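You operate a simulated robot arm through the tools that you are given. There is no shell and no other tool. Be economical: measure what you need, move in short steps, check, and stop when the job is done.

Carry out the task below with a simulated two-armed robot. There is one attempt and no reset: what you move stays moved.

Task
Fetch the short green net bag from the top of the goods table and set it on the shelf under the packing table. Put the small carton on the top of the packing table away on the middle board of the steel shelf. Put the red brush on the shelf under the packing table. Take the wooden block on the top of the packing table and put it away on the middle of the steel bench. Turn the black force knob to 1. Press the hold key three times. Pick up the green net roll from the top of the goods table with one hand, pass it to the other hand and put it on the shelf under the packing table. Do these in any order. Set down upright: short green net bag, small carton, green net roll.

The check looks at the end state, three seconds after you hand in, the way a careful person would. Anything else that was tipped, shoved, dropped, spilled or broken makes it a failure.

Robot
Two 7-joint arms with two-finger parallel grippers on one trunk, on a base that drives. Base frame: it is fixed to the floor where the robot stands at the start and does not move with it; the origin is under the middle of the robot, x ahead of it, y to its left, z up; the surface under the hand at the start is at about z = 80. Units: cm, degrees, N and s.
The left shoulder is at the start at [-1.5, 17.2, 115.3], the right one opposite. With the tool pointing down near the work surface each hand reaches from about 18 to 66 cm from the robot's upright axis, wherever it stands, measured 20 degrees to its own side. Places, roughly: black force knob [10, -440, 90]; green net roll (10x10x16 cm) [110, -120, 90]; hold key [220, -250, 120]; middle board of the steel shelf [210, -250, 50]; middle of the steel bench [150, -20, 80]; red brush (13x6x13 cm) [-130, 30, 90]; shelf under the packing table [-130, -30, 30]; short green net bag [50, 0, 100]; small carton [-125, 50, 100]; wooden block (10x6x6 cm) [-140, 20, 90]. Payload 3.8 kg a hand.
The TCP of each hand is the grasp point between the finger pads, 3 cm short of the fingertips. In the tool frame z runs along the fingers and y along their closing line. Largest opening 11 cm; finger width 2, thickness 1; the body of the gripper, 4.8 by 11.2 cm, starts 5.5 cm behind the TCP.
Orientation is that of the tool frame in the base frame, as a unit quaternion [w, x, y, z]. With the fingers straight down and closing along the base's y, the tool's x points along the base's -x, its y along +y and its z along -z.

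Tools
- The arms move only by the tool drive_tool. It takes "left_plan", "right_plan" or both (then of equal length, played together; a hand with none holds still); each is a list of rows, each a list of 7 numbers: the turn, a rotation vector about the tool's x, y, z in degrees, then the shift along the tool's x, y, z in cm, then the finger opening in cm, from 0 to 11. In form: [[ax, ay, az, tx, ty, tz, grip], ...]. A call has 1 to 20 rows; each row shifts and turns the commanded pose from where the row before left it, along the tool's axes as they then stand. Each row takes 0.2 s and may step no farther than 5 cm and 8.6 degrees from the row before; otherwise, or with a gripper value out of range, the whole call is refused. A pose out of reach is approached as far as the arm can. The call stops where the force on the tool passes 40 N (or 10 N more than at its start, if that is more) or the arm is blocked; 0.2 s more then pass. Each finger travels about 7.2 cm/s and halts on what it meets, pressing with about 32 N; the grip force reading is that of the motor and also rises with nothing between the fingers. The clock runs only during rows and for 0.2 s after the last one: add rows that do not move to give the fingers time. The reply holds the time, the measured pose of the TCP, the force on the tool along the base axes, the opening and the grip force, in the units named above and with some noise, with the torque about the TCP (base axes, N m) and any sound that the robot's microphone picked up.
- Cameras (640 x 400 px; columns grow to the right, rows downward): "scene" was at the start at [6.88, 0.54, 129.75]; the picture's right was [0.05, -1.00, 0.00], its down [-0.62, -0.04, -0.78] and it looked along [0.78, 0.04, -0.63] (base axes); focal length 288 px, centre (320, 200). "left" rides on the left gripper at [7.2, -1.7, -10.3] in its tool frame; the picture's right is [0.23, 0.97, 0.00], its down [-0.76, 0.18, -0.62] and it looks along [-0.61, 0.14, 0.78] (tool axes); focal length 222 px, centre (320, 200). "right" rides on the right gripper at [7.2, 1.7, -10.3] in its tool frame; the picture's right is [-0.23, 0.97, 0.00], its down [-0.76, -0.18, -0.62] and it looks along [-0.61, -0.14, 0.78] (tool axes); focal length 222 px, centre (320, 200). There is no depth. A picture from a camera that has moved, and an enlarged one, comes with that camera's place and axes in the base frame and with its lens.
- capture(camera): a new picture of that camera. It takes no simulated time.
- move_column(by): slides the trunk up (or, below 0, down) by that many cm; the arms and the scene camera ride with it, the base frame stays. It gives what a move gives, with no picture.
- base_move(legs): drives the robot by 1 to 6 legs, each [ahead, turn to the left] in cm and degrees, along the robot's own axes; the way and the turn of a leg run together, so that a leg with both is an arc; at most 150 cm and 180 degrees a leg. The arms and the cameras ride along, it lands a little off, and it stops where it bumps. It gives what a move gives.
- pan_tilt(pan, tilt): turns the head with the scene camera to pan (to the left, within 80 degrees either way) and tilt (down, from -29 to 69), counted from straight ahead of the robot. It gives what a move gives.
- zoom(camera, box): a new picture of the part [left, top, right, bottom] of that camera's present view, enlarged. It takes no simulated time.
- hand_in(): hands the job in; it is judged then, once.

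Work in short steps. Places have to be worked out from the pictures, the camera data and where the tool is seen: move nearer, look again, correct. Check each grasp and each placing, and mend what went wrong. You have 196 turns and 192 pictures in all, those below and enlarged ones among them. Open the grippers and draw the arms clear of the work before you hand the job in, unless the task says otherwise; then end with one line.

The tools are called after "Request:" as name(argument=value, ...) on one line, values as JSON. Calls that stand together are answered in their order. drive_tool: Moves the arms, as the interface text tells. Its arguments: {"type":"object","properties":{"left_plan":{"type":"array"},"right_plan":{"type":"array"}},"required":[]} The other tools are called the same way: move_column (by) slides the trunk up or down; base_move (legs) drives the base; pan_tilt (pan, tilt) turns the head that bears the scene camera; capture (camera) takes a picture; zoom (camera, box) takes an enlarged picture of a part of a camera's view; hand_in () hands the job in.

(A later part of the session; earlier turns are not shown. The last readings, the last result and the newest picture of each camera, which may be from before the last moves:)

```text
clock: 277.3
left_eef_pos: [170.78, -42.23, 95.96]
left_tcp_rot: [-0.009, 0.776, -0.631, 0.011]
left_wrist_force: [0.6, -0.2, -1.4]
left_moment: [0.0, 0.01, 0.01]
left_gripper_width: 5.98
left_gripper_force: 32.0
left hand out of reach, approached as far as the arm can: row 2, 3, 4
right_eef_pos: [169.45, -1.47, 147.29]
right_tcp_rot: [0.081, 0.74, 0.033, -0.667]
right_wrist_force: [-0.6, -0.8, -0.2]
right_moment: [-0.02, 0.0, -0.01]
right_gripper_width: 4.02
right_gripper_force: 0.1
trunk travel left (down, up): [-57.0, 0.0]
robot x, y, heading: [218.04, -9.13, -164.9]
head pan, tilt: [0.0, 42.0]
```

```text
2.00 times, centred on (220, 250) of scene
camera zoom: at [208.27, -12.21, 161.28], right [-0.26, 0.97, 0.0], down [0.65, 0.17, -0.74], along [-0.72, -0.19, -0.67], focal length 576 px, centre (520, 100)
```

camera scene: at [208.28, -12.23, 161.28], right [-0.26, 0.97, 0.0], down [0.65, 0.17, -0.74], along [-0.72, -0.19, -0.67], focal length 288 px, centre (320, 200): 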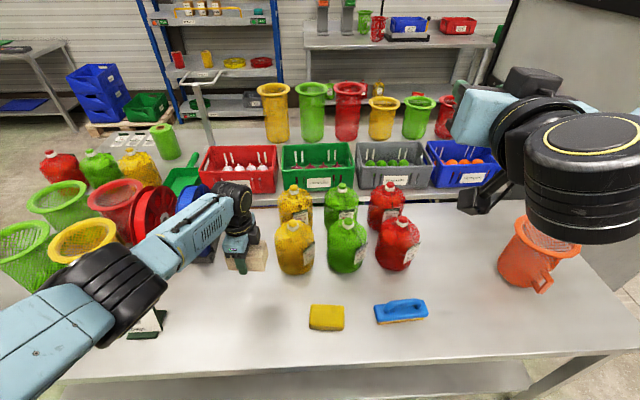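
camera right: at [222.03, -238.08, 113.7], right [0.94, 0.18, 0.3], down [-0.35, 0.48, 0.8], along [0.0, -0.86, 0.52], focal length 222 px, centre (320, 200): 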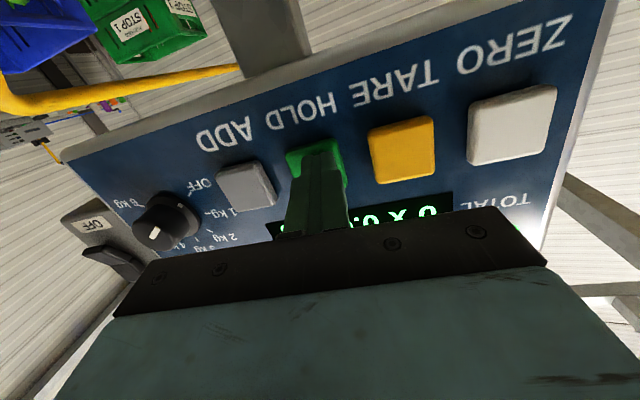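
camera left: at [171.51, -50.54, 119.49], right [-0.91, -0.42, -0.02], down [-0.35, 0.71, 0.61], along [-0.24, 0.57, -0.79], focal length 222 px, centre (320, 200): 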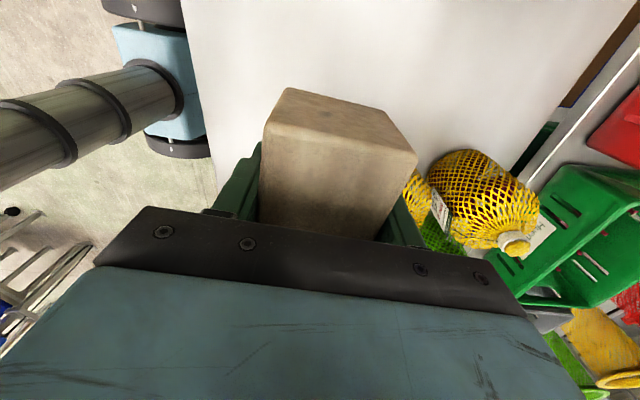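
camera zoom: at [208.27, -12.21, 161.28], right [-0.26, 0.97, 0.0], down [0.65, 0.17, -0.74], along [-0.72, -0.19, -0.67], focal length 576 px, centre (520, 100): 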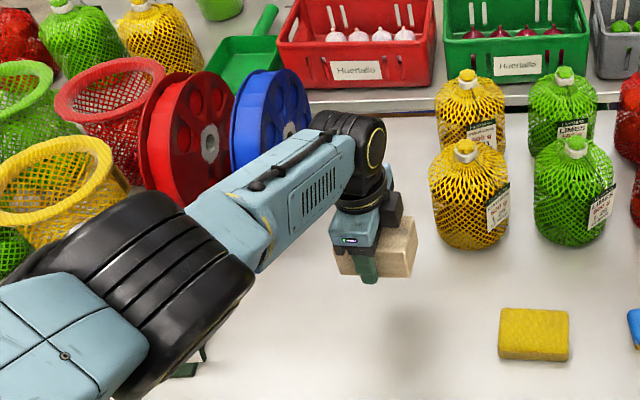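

The arm is at full stretch, so I lower with the trunk: 5 cm, then check.

Request:
move_column(by=-5)

Request:
capture(camera="left")

Request:
zoom(camera="scene", box=[60, 150, 380, 350])

```text
clock: 278.2
left_eef_pos: [170.79, -42.15, 90.99]
left_tcp_rot: [-0.008, 0.776, -0.631, 0.011]
left_wrist_force: [0.6, 0.2, -0.4]
left_moment: [0.0, 0.0, 0.04]
left_gripper_width: 6.0
left_gripper_force: 31.8
right_eef_pos: [169.38, -1.62, 142.05]
right_tcp_rot: [0.081, 0.74, 0.032, -0.667]
right_wrist_force: [0.1, -0.4, -1.3]
right_moment: [0.02, 0.0, 0.0]
right_gripper_width: 4.0
right_gripper_force: 0.2
trunk travel left (down, up): [-52.0, 5.0]
robot x, y, heading: [218.17, -9.3, -165.0]
head pan, tilt: [0.0, 42.0]
```

```text
81 pictures are left
camera left: at [173.63, -48.88, 101.31], right [-0.91, -0.42, -0.02], down [-0.35, 0.71, 0.61], along [-0.24, 0.57, -0.79], focal length 222 px, centre (320, 200)
```

left: 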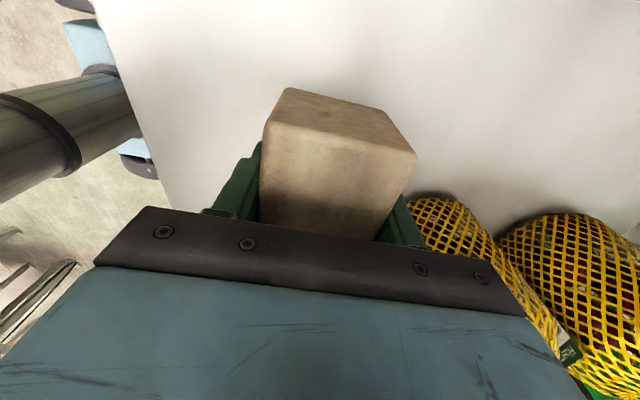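

```text
2.00 times, centred on (220, 250) of scene
camera zoom: at [208.28, -12.21, 156.28], right [-0.26, 0.97, 0.0], down [0.65, 0.17, -0.74], along [-0.72, -0.19, -0.67], focal length 576 px, centre (520, 100)
```

zoom: 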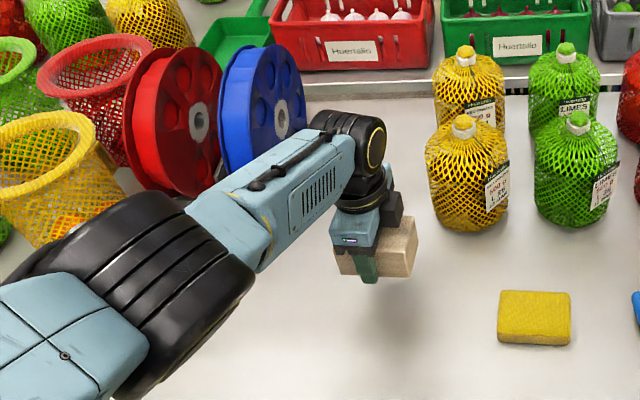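

The shadow shows a gap still; I lower the trunk 3 cm.

Request:
move_column(by=-3)

Request:
zoom(camera="scene", box=[180, 200, 340, 300])

```text
clock: 278.9
left_eef_pos: [170.78, -42.12, 87.98]
left_tcp_rot: [-0.009, 0.777, -0.63, 0.011]
left_wrist_force: [0.9, 0.1, -1.9]
left_moment: [-0.04, 0.02, -0.01]
left_gripper_width: 6.0
left_gripper_force: 31.9
right_eef_pos: [169.44, -1.66, 139.34]
right_tcp_rot: [0.082, 0.74, 0.033, -0.667]
right_wrist_force: [0.2, 0.5, -0.2]
right_moment: [0.04, 0.01, -0.01]
right_gripper_width: 3.99
right_gripper_force: 0.1
trunk travel left (down, up): [-49.0, 8.0]
robot x, y, heading: [218.79, -9.4, -165.1]
head pan, tilt: [0.0, 42.0]
```

```text
4.00 times, centred on (260, 250) of scene
camera zoom: at [208.29, -12.21, 153.28], right [-0.26, 0.97, 0.0], down [0.65, 0.17, -0.74], along [-0.72, -0.19, -0.67], focal length 1152 px, centre (560, 0)
```

zoom: 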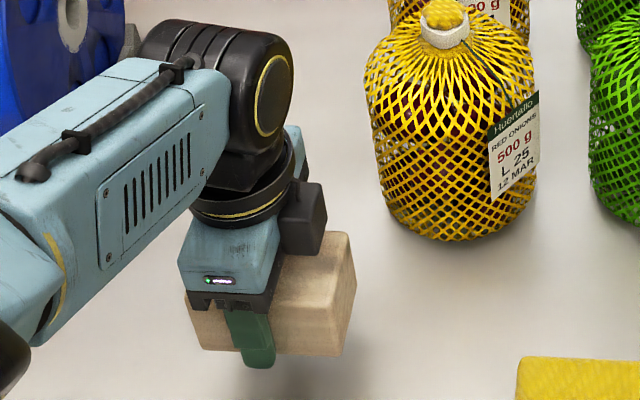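

Request:
move_column(by=-1.5)

Request:
move_column(by=-1)

Request:
zoom(camera="scene", box=[180, 200, 340, 300])

```text
clock: 279.6
left_eef_pos: [170.86, -42.14, 86.5]
left_tcp_rot: [-0.009, 0.776, -0.631, 0.01]
left_wrist_force: [0.9, 0.1, -1.9]
left_moment: [0.02, 0.03, 0.0]
left_gripper_width: 5.98
left_gripper_force: 32.2
right_eef_pos: [169.49, -1.63, 137.72]
right_tcp_rot: [0.081, 0.74, 0.033, -0.667]
right_wrist_force: [0.2, -0.4, 0.3]
right_moment: [-0.02, -0.02, 0.0]
right_gripper_width: 3.98
right_gripper_force: 0.1
trunk travel left (down, up): [-47.5, 9.5]
robot x, y, heading: [218.26, -9.51, -164.8]
head pan, tilt: [0.0, 42.0]
```

```text
clock: 280.1
left_eef_pos: [170.84, -42.26, 85.37]
left_tcp_rot: [-0.009, 0.776, -0.631, 0.01]
left_wrist_force: [-0.3, -0.7, -1.4]
left_moment: [0.03, -0.02, 0.0]
left_gripper_width: 5.95
left_gripper_force: 31.9
right_eef_pos: [169.36, -1.58, 136.77]
right_tcp_rot: [0.081, 0.739, 0.032, -0.668]
right_wrist_force: [0.1, 0.3, 0.5]
right_moment: [0.0, 0.01, 0.02]
right_gripper_width: 3.99
right_gripper_force: 0.0
trunk travel left (down, up): [-46.5, 10.5]
robot x, y, heading: [218.23, -9.29, -164.9]
head pan, tilt: [0.0, 42.0]
```

```text
4.00 times, centred on (260, 250) of scene
camera zoom: at [208.28, -12.21, 150.78], right [-0.26, 0.97, 0.0], down [0.65, 0.17, -0.74], along [-0.72, -0.19, -0.67], focal length 1152 px, centre (560, 0)
```

zoom: 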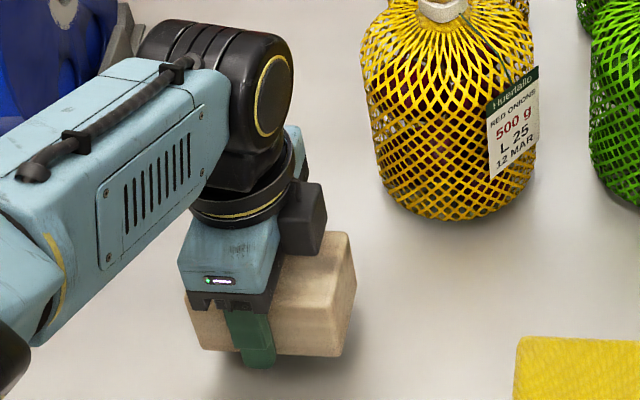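

Request:
move_column(by=-0.7)

Request:
move_column(by=-0.5)

```text
clock: 280.7
left_eef_pos: [170.84, -42.2, 84.72]
left_tcp_rot: [-0.008, 0.776, -0.63, 0.01]
left_wrist_force: [-0.6, 0.1, -2.0]
left_moment: [-0.02, 0.03, 0.02]
left_gripper_width: 5.97
left_gripper_force: 32.0
right_eef_pos: [169.38, -1.6, 136.14]
right_tcp_rot: [0.082, 0.74, 0.033, -0.667]
right_wrist_force: [0.9, -0.2, -0.1]
right_moment: [-0.02, 0.03, -0.02]
right_gripper_width: 4.01
right_gripper_force: 0.1
trunk travel left (down, up): [-45.8, 11.2]
robot x, y, heading: [218.09, -9.21, -164.8]
head pan, tilt: [0.0, 42.0]
```

```text
clock: 281.2
left_eef_pos: [170.84, -42.25, 84.2]
left_tcp_rot: [-0.009, 0.776, -0.63, 0.01]
left_wrist_force: [-0.3, 0.3, -0.8]
left_moment: [-0.04, 0.0, 0.02]
left_gripper_width: 5.98
left_gripper_force: 31.9
right_eef_pos: [169.32, -1.72, 135.62]
right_tcp_rot: [0.082, 0.74, 0.032, -0.667]
right_wrist_force: [-0.5, -0.1, -0.3]
right_moment: [-0.01, 0.02, -0.06]
right_gripper_width: 4.02
right_gripper_force: 0.0
trunk travel left (down, up): [-45.3, 11.7]
robot x, y, heading: [218.39, -9.27, -165.0]
head pan, tilt: [0.0, 42.0]
```

Request:
move_column(by=-0.4)

Request:
move_column(by=-0.4)

Request:
zoom(camera="scene", box=[180, 200, 340, 300])

```text
clock: 281.8
left_eef_pos: [170.87, -42.22, 83.77]
left_tcp_rot: [-0.008, 0.776, -0.63, 0.01]
left_wrist_force: [0.7, -0.2, -1.7]
left_moment: [0.02, 0.0, 0.02]
left_gripper_width: 5.97
left_gripper_force: 32.2
right_eef_pos: [169.42, -1.62, 135.23]
right_tcp_rot: [0.081, 0.74, 0.032, -0.667]
right_wrist_force: [-0.1, 0.1, 0.3]
right_moment: [0.0, 0.0, 0.05]
right_gripper_width: 4.01
right_gripper_force: 0.0
trunk travel left (down, up): [-44.9, 12.1]
robot x, y, heading: [218.35, -9.24, -165.1]
head pan, tilt: [0.0, 42.0]
```

```text
clock: 282.3
left_eef_pos: [170.75, -42.17, 83.42]
left_tcp_rot: [-0.008, 0.776, -0.63, 0.01]
left_wrist_force: [0.1, 0.9, -1.4]
left_moment: [0.0, 0.0, -0.01]
left_gripper_width: 6.0
left_gripper_force: 32.1
right_eef_pos: [169.44, -1.61, 134.78]
right_tcp_rot: [0.08, 0.74, 0.032, -0.667]
right_wrist_force: [-0.5, -0.2, 0.1]
right_moment: [0.02, -0.03, 0.0]
right_gripper_width: 4.01
right_gripper_force: 0.0
trunk travel left (down, up): [-44.5, 12.5]
robot x, y, heading: [218.08, -9.43, -165.1]
head pan, tilt: [0.0, 42.0]
```

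```text
4.00 times, centred on (260, 250) of scene
camera zoom: at [208.27, -12.21, 148.78], right [-0.26, 0.97, 0.0], down [0.65, 0.17, -0.74], along [-0.72, -0.19, -0.67], focal length 1152 px, centre (560, 0)
```

zoom: 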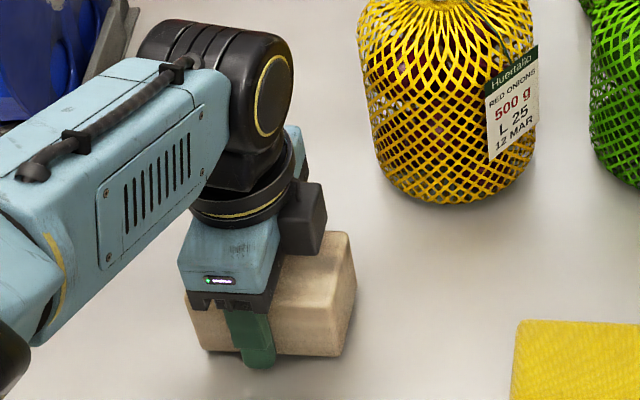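

Request:
move_column(by=-0.4)

Request:
move_column(by=-0.3)

```text
clock: 282.8
left_eef_pos: [170.87, -42.22, 83.11]
left_tcp_rot: [-0.008, 0.777, -0.63, 0.01]
left_wrist_force: [2.2, -0.1, 2.8]
left_moment: [0.05, 0.09, 0.03]
left_gripper_width: 5.99
left_gripper_force: 32.2
right_eef_pos: [169.44, -1.67, 134.39]
right_tcp_rot: [0.081, 0.74, 0.032, -0.667]
right_wrist_force: [0.0, 1.1, 0.1]
right_moment: [-0.04, -0.01, 0.02]
right_gripper_width: 4.02
right_gripper_force: 0.1
trunk travel left (down, up): [-44.1, 12.9]
robot x, y, heading: [218.45, -9.05, -164.4]
head pan, tilt: [0.0, 42.0]
```

```text
clock: 283.4
left_eef_pos: [170.81, -42.07, 82.98]
left_tcp_rot: [-0.007, 0.776, -0.631, 0.009]
left_wrist_force: [7.4, -1.4, 21.2]
left_moment: [-0.29, 0.59, 0.12]
left_gripper_width: 5.98
left_gripper_force: 31.8
right_eef_pos: [169.64, -1.58, 134.18]
right_tcp_rot: [0.081, 0.739, 0.032, -0.668]
right_wrist_force: [0.2, -0.5, -0.1]
right_moment: [-0.01, 0.02, 0.05]
right_gripper_width: 4.01
right_gripper_force: 0.1
trunk travel left (down, up): [-43.8, 13.2]
robot x, y, heading: [218.54, -9.2, -164.8]
head pan, tilt: [0.0, 42.0]
```

Contact (bench z≈79). I ease up 0.3 cm, open the left hand, and raise.

Request:
move_column(by=0.4)

Request:
drive_tool(left_plan=[[0, 0, 0, 0, 0, 0, 6.5], [0, 0, 0, 0, 0, 0, 8], [0, 0, 0, 0, 0, 0, 9.5], [0, 0, 0, 0, 0, 0, 9.5]])

Request:
move_column(by=12)

Request:
capture(camera="scene")

```text
clock: 283.9
left_eef_pos: [170.83, -42.06, 83.08]
left_tcp_rot: [-0.008, 0.776, -0.631, 0.01]
left_wrist_force: [-3.4, -2.1, 2.6]
left_moment: [-0.05, 0.3, 0.05]
left_gripper_width: 5.98
left_gripper_force: 32.0
right_eef_pos: [169.41, -1.64, 134.53]
right_tcp_rot: [0.082, 0.74, 0.033, -0.667]
right_wrist_force: [-0.5, 0.2, 0.2]
right_moment: [-0.02, 0.02, -0.01]
right_gripper_width: 3.99
right_gripper_force: 0.1
trunk travel left (down, up): [-44.2, 12.8]
robot x, y, heading: [218.39, -9.11, -164.9]
head pan, tilt: [0.0, 42.0]
```

```text
clock: 284.9
left_eef_pos: [170.87, -42.2, 83.11]
left_tcp_rot: [-0.009, 0.776, -0.631, 0.011]
left_wrist_force: [0.5, 0.9, -0.6]
left_moment: [0.0, -0.01, 0.01]
left_gripper_width: 9.51
left_gripper_force: 0.2
right_eef_pos: [169.48, -1.57, 134.56]
right_tcp_rot: [0.083, 0.74, 0.033, -0.667]
right_wrist_force: [-0.1, -0.5, 0.5]
right_moment: [0.01, -0.03, 0.02]
right_gripper_width: 3.99
right_gripper_force: 0.1
trunk travel left (down, up): [-44.2, 12.8]
robot x, y, heading: [218.44, -9.32, -164.8]
head pan, tilt: [0.0, 42.0]
```

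```text
clock: 286.4
left_eef_pos: [170.8, -42.2, 95.17]
left_tcp_rot: [-0.01, 0.776, -0.631, 0.011]
left_wrist_force: [-0.6, 0.2, 0.0]
left_moment: [0.02, 0.02, 0.0]
left_gripper_width: 9.5
left_gripper_force: 0.1
right_eef_pos: [169.44, -1.67, 146.47]
right_tcp_rot: [0.082, 0.74, 0.033, -0.667]
right_wrist_force: [-0.8, -0.1, -0.1]
right_moment: [-0.02, 0.02, 0.01]
right_gripper_width: 4.0
right_gripper_force: 0.0
trunk travel left (down, up): [-56.2, 0.8]
robot x, y, heading: [218.17, -9.73, -165.1]
head pan, tilt: [0.0, 42.0]
```

```text
76 pictures are left
camera scene: at [208.27, -12.2, 160.47], right [-0.26, 0.97, 0.0], down [0.65, 0.17, -0.74], along [-0.72, -0.19, -0.67], focal length 288 px, centre (320, 200)
```

scene: 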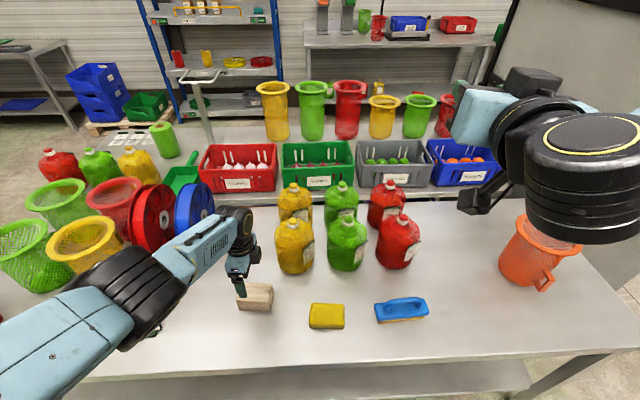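

Block placed. I back off and bring both arms back to a compact, vertical travel pose.

Request:
base_move(legs=[[-25, 0]])

Request:
drive_tool(left_plan=[[0, 0, -7.8, 0, 0, -2, 11], [0, 0, -7.8, 0, 0, -2, 11], [0, 0, -7.8, 0, 0, -2, 11], [0, 0, -7.8, 0, 0, -2, 11], [0, 0, -7.8, 0, 0, -2, 11], [0, 0, -7.8, 0, 0, -2, 11], [0, 0, -7.8, 0, 0, -2, 11], [0, 0, -7.8, 0, 0, -2, 11], [0, 0, -7.8, 0, 0, -2, 11], [0, 0, -7.8, 0, 0, -2, 11], [0, 0, -7.8, 2, 0, -1, 11], [0, 0, -7.8, 2, 0, 0, 11], [0, 0, 0, 2, 0, 0, 11], [0, 0, 0, 2, 0, 0, 11], [0, 0, 0, 2, 0, 0, 11]], right_plan=[[0, 7.7, 0, 0, 0, 0, 11], [0, 7.7, 0, 0, 0, 0, 11], [0, 7.7, 0, 0, 0, 0, 11], [0, 7.7, 0, 0, 0, 0, 11], [0, 7.7, 0, 0, 0, 0, 11], [0, 7.7, 0, 0, 0, 0, 11], [0, 7.7, 0, 0, 0, 0, 11], [0, 7.7, 0, 0, 0, 0, 11], [0, 7.7, 0, 0, 0, 0, 11], [0, 7.7, 0, 0, 0, 0, 11], [0, 7.7, 0, 0, 0, 2, 11], [0, 0, 0, 0, 0, 2, 11], [0, 0, 0, 0, 0, 2, 11], [0, 0, 0, 0, 0, 2, 11], [0, 0, 0, 0, 0, 0, 11]])

Request:
capture(camera="scene")

```text
clock: 288.2
left_eef_pos: [194.52, -35.78, 95.08]
left_tcp_rot: [-0.008, 0.776, -0.631, 0.01]
left_wrist_force: [0.2, -0.4, 0.8]
left_moment: [-0.02, 0.03, -0.01]
left_gripper_width: 9.5
left_gripper_force: 0.1
right_eef_pos: [193.09, 4.73, 146.49]
right_tcp_rot: [0.082, 0.74, 0.033, -0.667]
right_wrist_force: [-0.3, 0.8, -0.1]
right_moment: [0.03, 0.04, 0.0]
right_gripper_width: 4.01
right_gripper_force: 0.1
trunk travel left (down, up): [-56.2, 0.8]
robot x, y, heading: [241.93, -2.9, -164.7]
head pan, tilt: [0.0, 42.0]
```

```text
clock: 291.4
left_eef_pos: [204.03, -33.94, 116.36]
left_tcp_rot: [0.002, 0.991, 0.135, 0.014]
left_wrist_force: [0.5, 0.6, -0.6]
left_moment: [0.0, 0.04, -0.01]
left_gripper_width: 10.97
left_gripper_force: 0.1
right_eef_pos: [192.94, 4.05, 138.5]
right_tcp_rot: [0.039, 0.996, 0.079, 0.005]
right_wrist_force: [0.1, -0.1, -0.2]
right_moment: [0.0, 0.03, 0.03]
right_gripper_width: 10.98
right_gripper_force: 0.0
trunk travel left (down, up): [-56.2, 0.8]
robot x, y, heading: [241.9, -2.93, -164.8]
head pan, tilt: [0.0, 42.0]
```

```text
75 pictures are left
camera scene: at [232.08, -5.8, 160.49], right [-0.26, 0.97, 0.0], down [0.65, 0.18, -0.74], along [-0.72, -0.19, -0.67], focal length 288 px, centre (320, 200)
```

scene: 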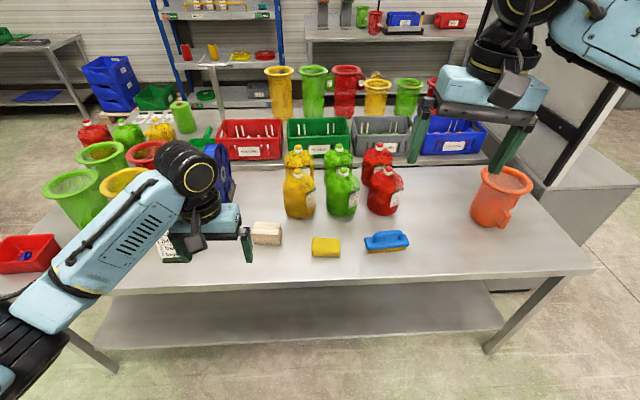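

Block sits on the bench's middle. Next the force knob: I drive back around the bench end to the south aisle and look.

Request:
base_move(legs=[[0, 79], [102, 0], [0, -35.5], [85, 0], [0, -38], [105, 0]])

Request:
pan_tilt(pan=65, tilt=20)

Request:
capture(camera="scene")

```text
clock: 303.0
left_eef_pos: [234.51, -163.56, 116.41]
left_tcp_rot: [-0.004, 0.878, 0.478, 0.015]
left_wrist_force: [-0.4, -0.6, -1.0]
left_moment: [0.01, -0.02, -0.04]
left_gripper_width: 10.99
left_gripper_force: 0.1
right_eef_pos: [201.1, -142.4, 138.39]
right_tcp_rot: [0.033, 0.903, 0.427, 0.02]
right_wrist_force: [0.6, -1.3, 0.6]
right_moment: [0.01, -0.03, -0.01]
right_gripper_width: 11.0
right_gripper_force: 0.1
trunk travel left (down, up): [-56.2, 0.8]
robot x, y, heading: [242.61, -115.05, -123.5]
head pan, tilt: [0.0, 42.0]
stopped in leg 4: the robot was blocked; the commanded pose is now the measured one
```

```text
clock: 304.3
left_eef_pos: [234.74, -163.3, 116.32]
left_tcp_rot: [-0.004, 0.878, 0.478, 0.013]
left_wrist_force: [0.3, 0.1, -0.7]
left_moment: [-0.03, 0.0, 0.0]
left_gripper_width: 10.98
left_gripper_force: 0.0
right_eef_pos: [201.39, -142.08, 138.57]
right_tcp_rot: [0.034, 0.903, 0.428, 0.018]
right_wrist_force: [-0.1, 0.2, 0.5]
right_moment: [-0.02, 0.01, 0.01]
right_gripper_width: 11.01
right_gripper_force: 0.0
trunk travel left (down, up): [-56.2, 0.8]
robot x, y, heading: [243.23, -114.72, -123.4]
head pan, tilt: [65.0, 20.0]
```

```text
74 pictures are left
camera scene: at [246.61, -124.62, 163.91], right [-0.85, -0.52, 0.0], down [-0.18, 0.29, -0.94], along [0.49, -0.8, -0.34], focal length 288 px, centre (320, 200)
```

scene: 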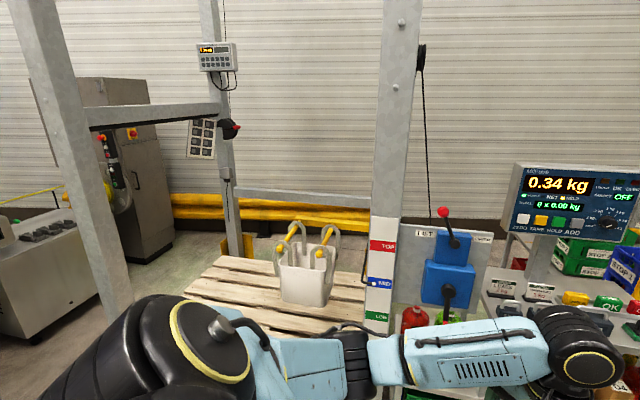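

The base clipped near the bench corner. I back up, swing wider around it, then go west.

Request:
base_move(legs=[[-13, 0], [0, 23.5], [64, 0], [0, -65], [100, 0]])

Request:
pan_tilt(pan=70, tilt=20)

Request:
capture(camera="scene")

```text
clock: 309.7
left_eef_pos: [250.83, -210.11, 116.47]
left_tcp_rot: [-0.006, 0.766, 0.643, 0.015]
left_wrist_force: [0.6, 4.1, 1.3]
left_moment: [-0.38, 0.09, 0.19]
left_gripper_width: 11.0
left_gripper_force: 0.1
right_eef_pos: [212.01, -204.16, 138.49]
right_tcp_rot: [0.03, 0.799, 0.6, 0.025]
right_wrist_force: [-1.2, 1.7, -0.5]
right_moment: [-0.02, 0.01, 0.01]
right_gripper_width: 10.99
right_gripper_force: 0.1
trunk travel left (down, up): [-56.2, 0.8]
robot x, y, heading: [239.64, -162.67, -100.4]
head pan, tilt: [65.0, 20.0]
stopped in leg 3: the force on the tool passed its limit at 64 N (the readings are from after the stop); the commanded pose is now the measured one
```

```text
clock: 310.3
left_eef_pos: [250.97, -210.29, 116.47]
left_tcp_rot: [-0.007, 0.766, 0.643, 0.014]
left_wrist_force: [0.0, 4.7, -1.2]
left_moment: [-0.41, 0.07, 0.2]
left_gripper_width: 11.0
left_gripper_force: 0.1
right_eef_pos: [212.1, -204.1, 138.58]
right_tcp_rot: [0.03, 0.799, 0.6, 0.024]
right_wrist_force: [0.1, -0.3, 0.3]
right_moment: [0.02, 0.04, 0.0]
right_gripper_width: 11.02
right_gripper_force: 0.0
trunk travel left (down, up): [-56.2, 0.8]
robot x, y, heading: [239.55, -162.71, -100.4]
head pan, tilt: [70.0, 20.0]
```

```text
73 pictures are left
camera scene: at [247.27, -169.65, 163.92], right [-0.5, -0.86, 0.0], down [-0.3, 0.17, -0.94], along [0.81, -0.47, -0.34], focal length 288 px, centre (320, 200)
```

scene: 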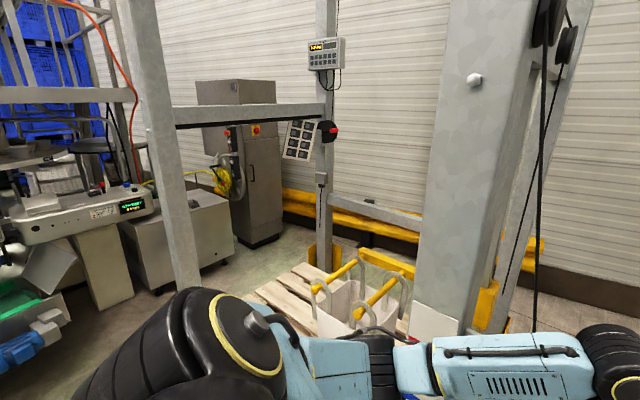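

The left hand touched something (likely the lift/lower panel). I back straight off and inspect it.

Request:
base_move(legs=[[-8, 0]])

Request:
pan_tilt(pan=25, tilt=40)

Request:
capture(camera="scene")

```text
clock: 311.4
left_eef_pos: [252.43, -202.38, 116.5]
left_tcp_rot: [-0.007, 0.766, 0.643, 0.014]
left_wrist_force: [-1.0, -0.4, -0.4]
left_moment: [-0.05, 0.02, 0.01]
left_gripper_width: 10.99
left_gripper_force: 0.1
right_eef_pos: [213.49, -196.18, 138.74]
right_tcp_rot: [0.03, 0.799, 0.6, 0.025]
right_wrist_force: [-0.5, -1.2, 0.3]
right_moment: [-0.05, 0.02, -0.01]
right_gripper_width: 11.01
right_gripper_force: 0.1
trunk travel left (down, up): [-56.2, 0.8]
robot x, y, heading: [240.53, -154.91, -100.2]
head pan, tilt: [70.0, 20.0]
```

```text
clock: 312.5
left_eef_pos: [252.25, -202.37, 116.48]
left_tcp_rot: [-0.008, 0.766, 0.643, 0.015]
left_wrist_force: [0.6, 0.3, 1.1]
left_moment: [0.03, 0.01, 0.01]
left_gripper_width: 10.98
left_gripper_force: 0.1
right_eef_pos: [213.49, -196.22, 138.5]
right_tcp_rot: [0.03, 0.799, 0.6, 0.024]
right_wrist_force: [0.2, -0.7, -0.1]
right_moment: [0.0, -0.01, -0.01]
right_gripper_width: 10.99
right_gripper_force: 0.2
trunk travel left (down, up): [-56.2, 0.8]
robot x, y, heading: [240.89, -155.03, -100.3]
head pan, tilt: [25.0, 40.0]
```

```text
72 pictures are left
camera scene: at [242.81, -165.39, 160.78], right [-0.97, -0.25, 0.0], down [-0.16, 0.62, -0.77], along [0.2, -0.74, -0.64], focal length 288 px, centre (320, 200)
```

scene: 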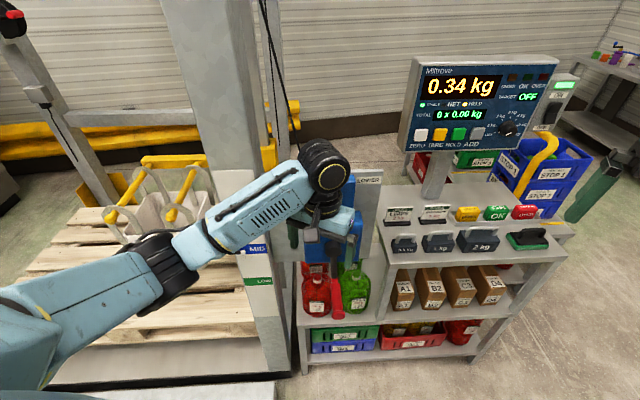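

Backed off; I turn away to the west and drive out, then check the panel from there.

Request:
base_move(legs=[[0, -62], [60, 0]])

Request:
pan_tilt(pan=80, tilt=25)

Request:
capture(camera="scene")

```text
clock: 318.6
left_eef_pos: [146.98, -205.42, 116.42]
left_tcp_rot: [0.001, 0.988, 0.156, 0.017]
left_wrist_force: [0.7, 0.5, -1.2]
left_moment: [-0.05, -0.04, 0.04]
left_gripper_width: 10.99
left_gripper_force: 0.1
right_eef_pos: [134.15, -168.11, 138.64]
right_tcp_rot: [0.037, 0.994, 0.101, 0.006]
right_wrist_force: [0.9, -0.3, -0.1]
right_moment: [0.0, -0.01, -0.03]
right_gripper_width: 10.99
right_gripper_force: 0.1
trunk travel left (down, up): [-56.2, 0.8]
robot x, y, heading: [183.42, -173.18, -162.6]
head pan, tilt: [25.0, 40.0]
```

```text
clock: 319.9
left_eef_pos: [146.86, -205.43, 116.42]
left_tcp_rot: [0.002, 0.988, 0.155, 0.016]
left_wrist_force: [0.0, -0.1, -0.6]
left_moment: [-0.02, -0.01, -0.01]
left_gripper_width: 10.99
left_gripper_force: 0.1
right_eef_pos: [134.17, -168.16, 138.58]
right_tcp_rot: [0.039, 0.994, 0.101, 0.006]
right_wrist_force: [-0.1, 0.2, -0.3]
right_moment: [0.01, 0.04, 0.02]
right_gripper_width: 11.01
right_gripper_force: 0.1
trunk travel left (down, up): [-56.2, 0.8]
robot x, y, heading: [183.28, -172.88, -162.7]
head pan, tilt: [80.0, 25.0]
```

```text
71 pictures are left
camera scene: at [182.84, -183.1, 163.1], right [-0.99, -0.13, 0.0], down [-0.06, 0.42, -0.91], along [0.12, -0.9, -0.42], focal length 288 px, centre (320, 200)
```

scene: 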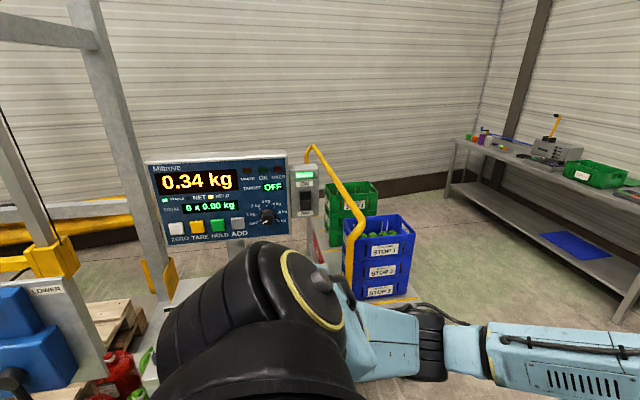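

Request:
zoom(camera="scene", box=[0, 100, 160, 400])

Request:
zoom(camera="scene", box=[440, 80, 640, 300])

```text
1.33 times, centred on (80, 250) of scene
camera zoom: at [182.84, -183.1, 163.1], right [-0.99, -0.13, 0.0], down [-0.06, 0.42, -0.91], along [0.12, -0.9, -0.42], focal length 384 px, centre (640, 133)
```

zoom: 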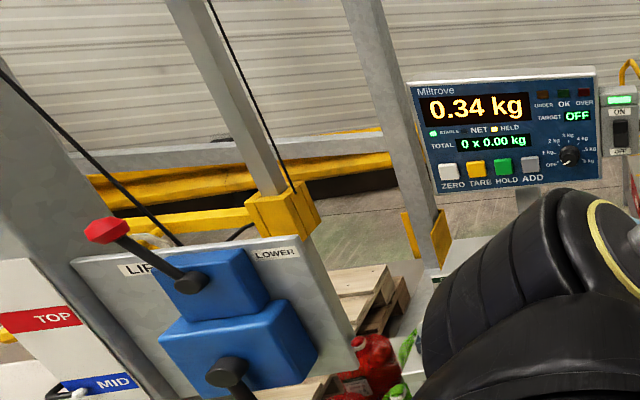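

```text
1.82 times, centred on (540, 190) of scene
camera zoom: at [182.84, -183.1, 163.1], right [-0.99, -0.13, 0.0], down [-0.06, 0.42, -0.91], along [0.12, -0.9, -0.42], focal length 524 px, centre (-80, 218)
```

zoom: 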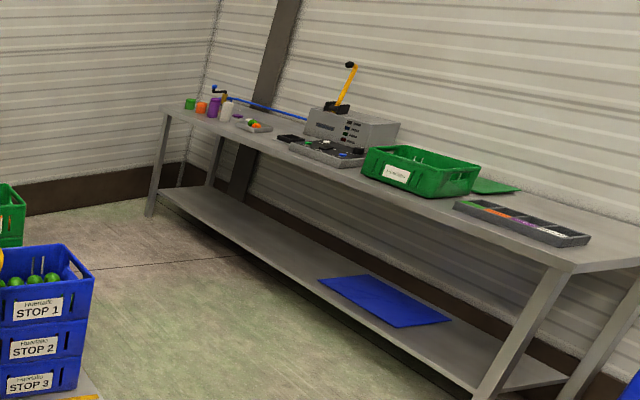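

Lever panel looks unchanged. The machine with the knob stands on the far table near (10,-450). I drive down the aisle and face that table.

Request:
base_move(legs=[[0, 31.7], [88, 0], [0, 39], [140, 0], [0, -71]])

Request:
pan_tilt(pan=15, tilt=30)

Request:
capture(camera="scene")

```text
clock: 330.3
left_eef_pos: [142.5, -319.83, 116.19]
left_tcp_rot: [-0.01, 0.718, 0.696, 0.016]
left_wrist_force: [0.1, -1.6, -1.5]
left_moment: [0.06, -0.02, -0.03]
left_gripper_width: 10.99
left_gripper_force: 0.1
right_eef_pos: [103.27, -319.31, 138.31]
right_tcp_rot: [0.026, 0.756, 0.654, 0.029]
right_wrist_force: [0.5, -1.3, -0.2]
right_moment: [0.11, 0.04, 0.02]
right_gripper_width: 10.99
right_gripper_force: 0.1
trunk travel left (down, up): [-56.2, 0.8]
robot x, y, heading: [124.55, -273.88, -92.4]
head pan, tilt: [80.0, 25.0]
stopped in leg 4: the robot was blocked; the commanded pose is now the measured one
```

```text
clock: 331.6
left_eef_pos: [142.5, -319.18, 116.31]
left_tcp_rot: [-0.008, 0.719, 0.695, 0.014]
left_wrist_force: [-0.1, 0.2, 0.0]
left_moment: [0.02, 0.01, -0.01]
left_gripper_width: 11.0
left_gripper_force: 0.1
right_eef_pos: [103.25, -318.53, 138.71]
right_tcp_rot: [0.028, 0.755, 0.654, 0.027]
right_wrist_force: [0.5, 0.6, -0.5]
right_moment: [0.0, 0.01, -0.01]
right_gripper_width: 11.0
right_gripper_force: 0.0
trunk travel left (down, up): [-56.2, 0.8]
robot x, y, heading: [124.84, -273.95, -92.1]
head pan, tilt: [15.0, 30.0]
```

```text
68 pictures are left
camera scene: at [126.74, -284.91, 162.31], right [-0.98, -0.22, 0.0], down [-0.11, 0.49, -0.87], along [0.19, -0.84, -0.5], focal length 288 px, centre (320, 200)
```

scene: 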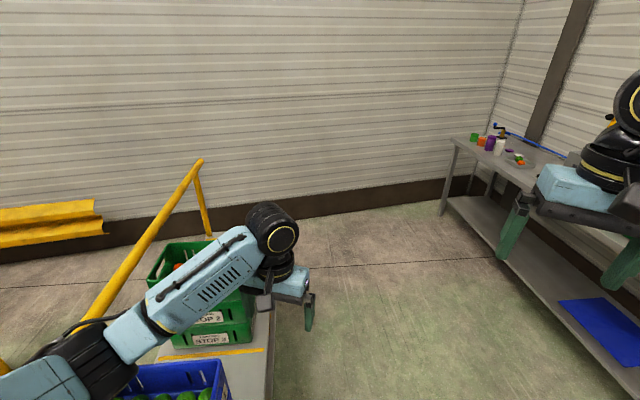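

The left elbow met the trolley's yellow rail. I back off, shift west, and continue down.

Request:
base_move(legs=[[-15, 0], [0, -48], [46, 0], [0, 48], [105, 0], [0, -71]])

Request:
pan_tilt(pan=5, tilt=35)

Request:
capture(camera="scene")

```text
clock: 347.8
left_eef_pos: [49.51, -425.91, 116.33]
left_tcp_rot: [0.001, 0.988, 0.156, 0.016]
left_wrist_force: [0.1, -0.4, 0.7]
left_moment: [0.03, -0.03, 0.01]
left_gripper_width: 10.97
left_gripper_force: 0.0
right_eef_pos: [36.71, -388.76, 138.62]
right_tcp_rot: [0.038, 0.994, 0.102, 0.006]
right_wrist_force: [1.2, 0.2, -0.3]
right_moment: [0.0, 0.05, 0.01]
right_gripper_width: 11.02
right_gripper_force: 0.0
trunk travel left (down, up): [-56.2, 0.8]
robot x, y, heading: [85.98, -394.09, -162.2]
head pan, tilt: [15.0, 30.0]
```

```text
clock: 348.5
left_eef_pos: [49.45, -425.99, 116.42]
left_tcp_rot: [0.001, 0.988, 0.156, 0.016]
left_wrist_force: [0.2, -0.5, 0.3]
left_moment: [-0.01, 0.0, 0.01]
left_gripper_width: 11.02
left_gripper_force: 0.1
right_eef_pos: [36.69, -388.76, 138.63]
right_tcp_rot: [0.038, 0.994, 0.102, 0.006]
right_wrist_force: [-0.6, 0.2, -0.8]
right_moment: [-0.07, 0.03, 0.01]
right_gripper_width: 11.02
right_gripper_force: 0.0
trunk travel left (down, up): [-56.2, 0.8]
robot x, y, heading: [86.12, -394.09, -162.2]
head pan, tilt: [5.0, 35.0]
```

```text
67 pictures are left
camera scene: at [76.0, -397.9, 161.53], right [-0.38, 0.92, 0.0], down [0.53, 0.22, -0.82], along [-0.76, -0.32, -0.57], focal length 288 px, centre (320, 200)
```

scene: 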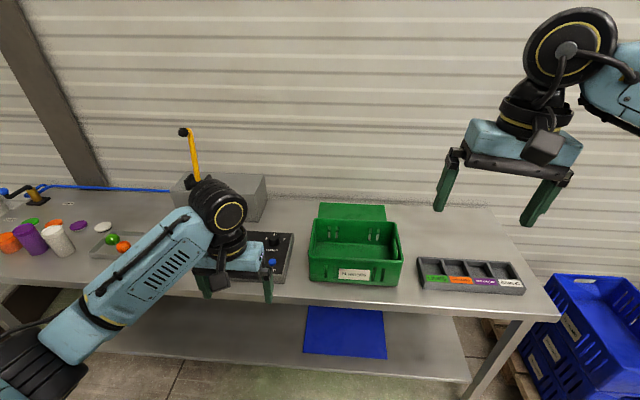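

The panel is hidden by my left hand; I lift it out of the way and zoom in.

Request:
drive_tool(left_plan=[[0, 0, 0, 2, 2, -3, 11], [0, 0, 0, 2, 2, -3, 11], [0, 0, 0, 2, 2, -3, 11], [0, 0, 0, 0, 2, -3, 11], [0, 0, 0, 0, 2, -3, 11], [0, 0, 0, 0, 0, 0, 11]])

Request:
zoom(camera="scene", box=[160, 170, 320, 300])

```text
clock: 349.9
left_eef_pos: [57.58, -433.6, 131.44]
left_tcp_rot: [0.001, 0.988, 0.156, 0.017]
left_wrist_force: [-0.2, 0.1, 0.4]
left_moment: [0.02, -0.02, -0.05]
left_gripper_width: 10.97
left_gripper_force: 0.1
right_eef_pos: [36.68, -388.72, 138.5]
right_tcp_rot: [0.038, 0.994, 0.102, 0.006]
right_wrist_force: [0.7, -1.2, 0.3]
right_moment: [-0.03, 0.02, -0.03]
right_gripper_width: 11.0
right_gripper_force: 0.0
trunk travel left (down, up): [-56.2, 0.8]
robot x, y, heading: [85.71, -393.87, -162.4]
head pan, tilt: [5.0, 35.0]
```

```text
3.08 times, centred on (240, 235) of scene
camera zoom: at [75.98, -397.89, 161.52], right [-0.38, 0.92, 0.0], down [0.53, 0.22, -0.82], along [-0.76, -0.31, -0.57], focal length 886 px, centre (566, 92)
```

zoom: 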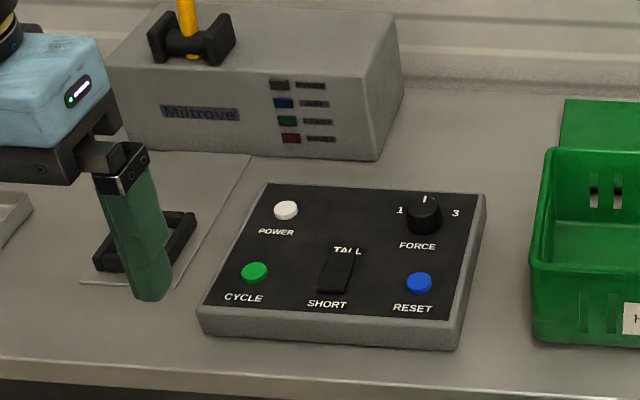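

The FORCE knob points at 2 (up); "1" is to its left. It is at about (9,-443), top z≈90. I drive 34 cm forward and lower the trunk for the left hand.

Request:
base_move(legs=[[33, 0]])

Request:
move_column(by=-22)

Request:
pan_tilt(pan=20, tilt=55)

Request:
capture(camera="scene")

Request:
capture(camera="left")

```text
clock: 352.1
left_eef_pos: [26.44, -443.33, 131.57]
left_tcp_rot: [0.001, 0.988, 0.154, 0.016]
left_wrist_force: [0.7, -0.3, 0.1]
left_moment: [-0.02, -0.01, -0.01]
left_gripper_width: 11.04
left_gripper_force: 0.0
right_eef_pos: [5.68, -398.36, 138.6]
right_tcp_rot: [0.039, 0.994, 0.1, 0.006]
right_wrist_force: [-0.5, 0.1, -0.5]
right_moment: [0.0, -0.01, -0.01]
right_gripper_width: 10.99
right_gripper_force: 0.1
trunk travel left (down, up): [-56.2, 0.8]
robot x, y, heading: [54.81, -403.64, -162.6]
head pan, tilt: [5.0, 35.0]
```

```text
clock: 354.4
left_eef_pos: [26.42, -443.37, 109.61]
left_tcp_rot: [0.001, 0.988, 0.154, 0.015]
left_wrist_force: [0.2, 0.0, 0.0]
left_moment: [-0.01, -0.02, -0.01]
left_gripper_width: 11.01
left_gripper_force: 0.1
right_eef_pos: [5.68, -398.37, 116.44]
right_tcp_rot: [0.038, 0.994, 0.1, 0.006]
right_wrist_force: [0.5, 0.5, 0.0]
right_moment: [-0.06, 0.0, 0.03]
right_gripper_width: 11.0
right_gripper_force: 0.1
trunk travel left (down, up): [-34.2, 22.8]
robot x, y, heading: [54.93, -403.62, -162.4]
head pan, tilt: [5.0, 35.0]
```

```text
clock: 355.2
left_eef_pos: [26.42, -443.27, 109.56]
left_tcp_rot: [0.001, 0.988, 0.153, 0.016]
left_wrist_force: [-0.7, 0.2, -0.6]
left_moment: [0.0, 0.01, -0.03]
left_gripper_width: 11.02
left_gripper_force: 0.1
right_eef_pos: [5.7, -398.5, 116.63]
right_tcp_rot: [0.038, 0.994, 0.1, 0.005]
right_wrist_force: [0.0, 0.8, -0.5]
right_moment: [0.0, 0.0, 0.0]
right_gripper_width: 11.0
right_gripper_force: 0.0
trunk travel left (down, up): [-34.2, 22.8]
robot x, y, heading: [55.19, -403.76, -162.8]
head pan, tilt: [20.0, 55.0]
```

```text
65 pictures are left
camera scene: at [47.33, -408.66, 136.71], right [-0.61, 0.8, 0.0], down [0.65, 0.5, -0.57], along [-0.46, -0.35, -0.82], focal length 288 px, centre (320, 200)
```

scene: 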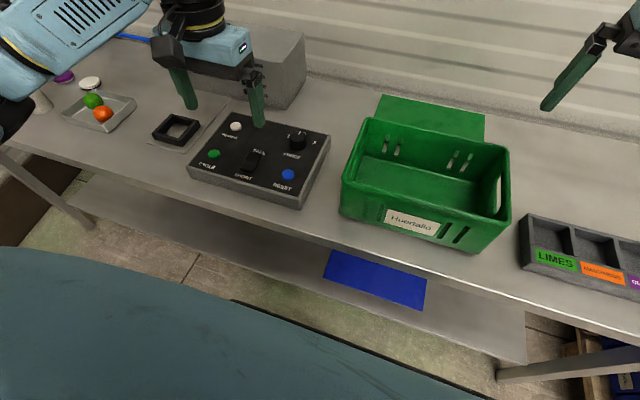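

```text
64 pictures are left
camera left: at [32.41, -439.43, 120.02], right [0.51, -0.86, 0.01], down [-0.69, -0.4, 0.6], along [-0.51, -0.32, -0.8], focal length 222 px, centre (320, 200)
```

left: 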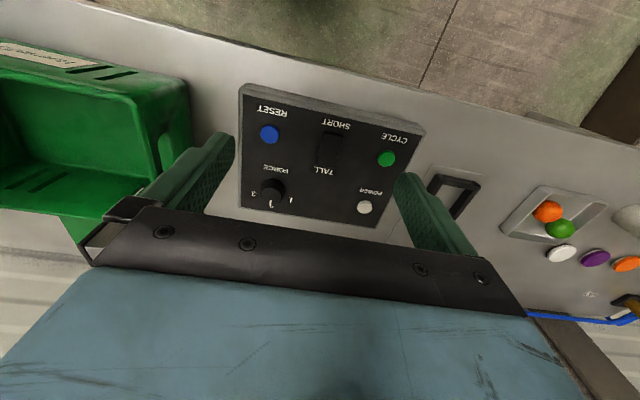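

Knob top triangulated at (10.9,-443.5,89). I move the left hand over it, pre-rotated 30° clockwise, opening 5 cm, stopping a little above.

Request:
drive_tool(left_plan=[[0, 0, 0, -3, -0.9, 0, 8], [0, 0, 0, -3, -0.9, 0, 5], [0, 0, 0, -3, -0.9, 1, 5], [0, 0, 0, -3, -0.9, 2, 5], [0, 0, 0, -2.8, -0.9, 2, 5], [0, 0, 7.5, 0, 0, 2, 5], [0, 0, 7.5, 0, 0, 2, 5], [0, 0, 7.5, 0, 0, 2, 5], [0, 0, 7.5, 0, 0, 2, 5], [0, 0, 0, 0, 0, 2, 5], [0, 0, 0, 0, 0, 0, 5]])

Request:
capture(camera="left")

Request:
zoom(camera="scene", box=[180, 50, 380, 225])

```text
clock: 357.6
left_eef_pos: [11.48, -443.47, 94.08]
left_tcp_rot: [-0.002, 0.994, -0.108, 0.016]
left_wrist_force: [-0.7, -0.7, -0.5]
left_moment: [0.01, 0.01, 0.03]
left_gripper_width: 5.01
left_gripper_force: 0.1
right_eef_pos: [5.57, -398.42, 116.63]
right_tcp_rot: [0.038, 0.994, 0.1, 0.006]
right_wrist_force: [0.0, 0.9, 1.1]
right_moment: [-0.02, 0.01, -0.01]
right_gripper_width: 11.0
right_gripper_force: 0.0
trunk travel left (down, up): [-34.2, 22.8]
robot x, y, heading: [55.01, -403.4, -162.6]
head pan, tilt: [20.0, 55.0]
```

```text
63 pictures are left
camera left: at [18.44, -443.29, 104.57], right [0.01, -1.0, 0.0], down [-0.8, -0.01, 0.6], along [-0.6, -0.01, -0.8], focal length 222 px, centre (320, 200)
```

left: 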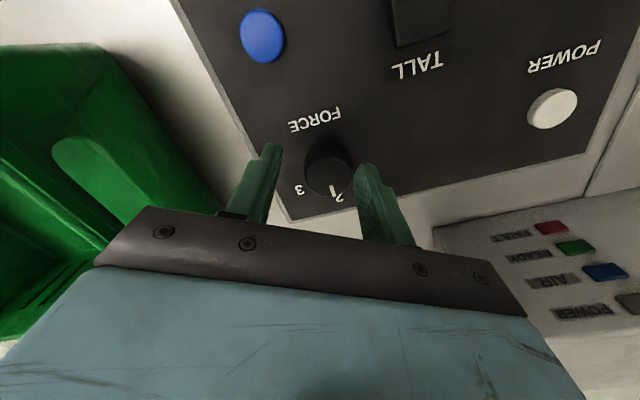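

```text
2.29 times, centred on (280, 138) of scene
camera zoom: at [47.34, -408.66, 136.71], right [-0.61, 0.79, 0.0], down [0.65, 0.5, -0.57], along [-0.46, -0.35, -0.82], focal length 658 px, centre (411, 343)
```

zoom: 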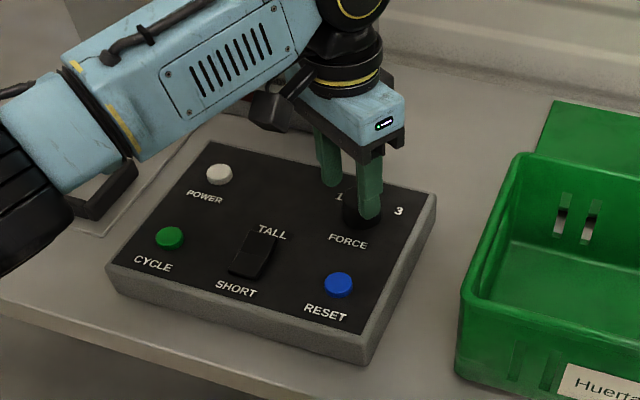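

From the wrist view the knob centre is ~2 cm farther and 1 cm left of the hand centre. I correct, then look again.

Request:
drive_tool(left_plan=[[0, 0, 0, -1.84, 1.43, 0, 5], [0, 0, 0, 0, 0, 1, 5], [0, 0, 0, 0, 0, 0, 5]])

Request:
zoom(camera="left", box=[220, 90, 420, 230])

```text
clock: 358.4
left_eef_pos: [9.41, -444.3, 92.93]
left_tcp_rot: [-0.003, 0.994, -0.107, 0.016]
left_wrist_force: [0.2, -0.5, -0.3]
left_moment: [-0.01, 0.01, 0.01]
left_gripper_width: 5.02
left_gripper_force: 0.0
right_eef_pos: [5.48, -398.37, 116.64]
right_tcp_rot: [0.038, 0.994, 0.1, 0.005]
right_wrist_force: [-0.6, 0.3, -0.8]
right_moment: [0.02, -0.05, 0.0]
right_gripper_width: 11.01
right_gripper_force: 0.1
trunk travel left (down, up): [-34.2, 22.8]
robot x, y, heading: [54.69, -403.63, -162.5]
head pan, tilt: [20.0, 55.0]
```

```text
2.86 times, centred on (320, 160) of left
camera zoom: at [16.42, -444.29, 103.46], right [0.01, -1.0, 0.0], down [-0.8, -0.01, 0.6], along [-0.6, -0.01, -0.8], focal length 635 px, centre (320, 314)
```

zoom: 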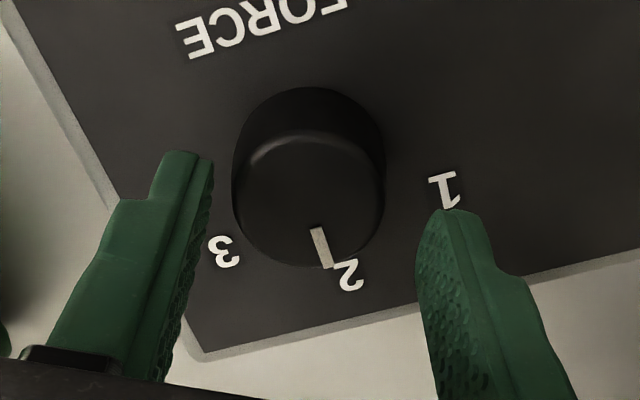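

Well centred. I descend 2.3 cm, then close on the knob.

Request:
drive_tool(left_plan=[[0, 0, 0, 0, 0, 1, 5], [0, 0, 0, 0, 0, 0.7, 5], [0, 0, 0, 0, 0, 0.5, 5], [0, 0, 0, 0, 0, 0, 5], [0, 0, 0, 0, 0, 0, 4], [0, 0, 0, 0, 0, 0, 2.5], [0, 0, 0, 0, 0, 0, 2.5]])

Request:
zoom(camera="left", box=[220, 90, 420, 230])

```text
clock: 360.1
left_eef_pos: [9.5, -444.34, 90.76]
left_tcp_rot: [-0.004, 0.994, -0.109, 0.016]
left_wrist_force: [3.1, 10.0, -0.8]
left_moment: [0.55, -0.2, -0.07]
left_gripper_width: 3.96
left_gripper_force: 44.8
right_eef_pos: [5.79, -398.4, 116.64]
right_tcp_rot: [0.038, 0.994, 0.099, 0.006]
right_wrist_force: [0.4, -0.3, -0.5]
right_moment: [0.03, -0.03, 0.03]
right_gripper_width: 11.01
right_gripper_force: 0.2
trunk travel left (down, up): [-34.2, 22.8]
robot x, y, heading: [55.05, -403.54, -162.3]
head pan, tilt: [20.0, 55.0]
```

```text
2.86 times, centred on (320, 160) of left
camera zoom: at [16.49, -444.12, 101.29], right [0.01, -1.0, 0.0], down [-0.8, -0.01, 0.6], along [-0.6, 0.0, -0.8], focal length 635 px, centre (320, 314)
```

zoom: 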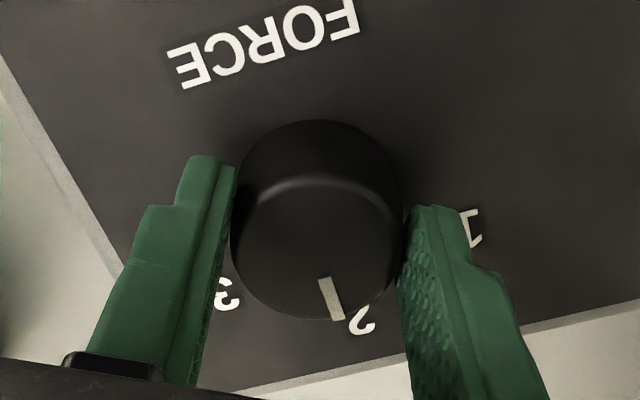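

Gripped. I ease sideways 0.2 cm and rotate 60° counter-clockwise (seen from above).

Request:
drive_tool(left_plan=[[0, 0, 0, -0.2, -0.2, 0, 2.5], [0, 0, -6, 0, 0, 0, 2.5], [0, 0, -6, 0, 0, 0, 2.5], [0, 0, -6, 0, 0, 0, 2.5], [0, 0, -6, 0, 0, 0, 2.5], [0, 0, -6, 0, 0, 0, 2.5], [0, 0, -6, 0, 0, 0, 2.5], [0, 0, -6, 0, 0, 0, 2.5], [0, 0, -6, 0, 0, 0, 2.5], [0, 0, -6, 0, 0, 0, 2.5], [0, 0, -6, 0, 0, 0, 2.5], [0, 0, 0, 0, 0, 0, 2.5]])

Request:
capture(camera="left")

```text
clock: 362.6
left_eef_pos: [9.26, -443.94, 90.77]
left_tcp_rot: [0.003, 0.915, 0.404, 0.017]
left_wrist_force: [9.5, 16.2, -6.2]
left_moment: [1.29, -0.45, 0.01]
left_gripper_width: 3.98
left_gripper_force: 44.6
right_eef_pos: [5.69, -398.14, 116.73]
right_tcp_rot: [0.039, 0.994, 0.1, 0.005]
right_wrist_force: [1.1, -0.6, -0.2]
right_moment: [0.01, -0.01, -0.03]
right_gripper_width: 11.02
right_gripper_force: 0.1
trunk travel left (down, up): [-34.2, 22.8]
robot x, y, heading: [54.98, -403.42, -162.5]
head pan, tilt: [20.0, 55.0]
```

```text
59 pictures are left
camera left: at [12.57, -437.45, 101.22], right [0.87, -0.49, 0.03], down [-0.4, -0.69, 0.61], along [-0.28, -0.54, -0.79], focal length 222 px, centre (320, 200)
```

left: 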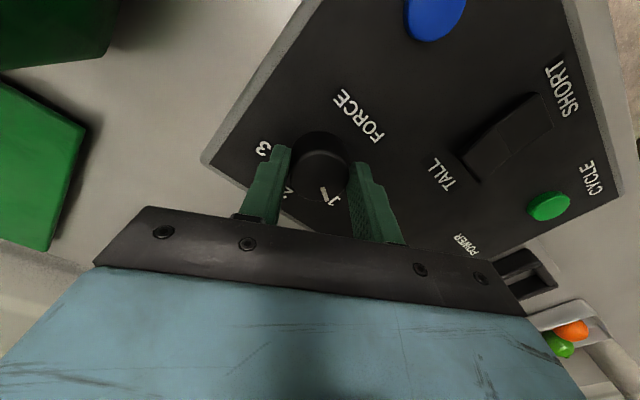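

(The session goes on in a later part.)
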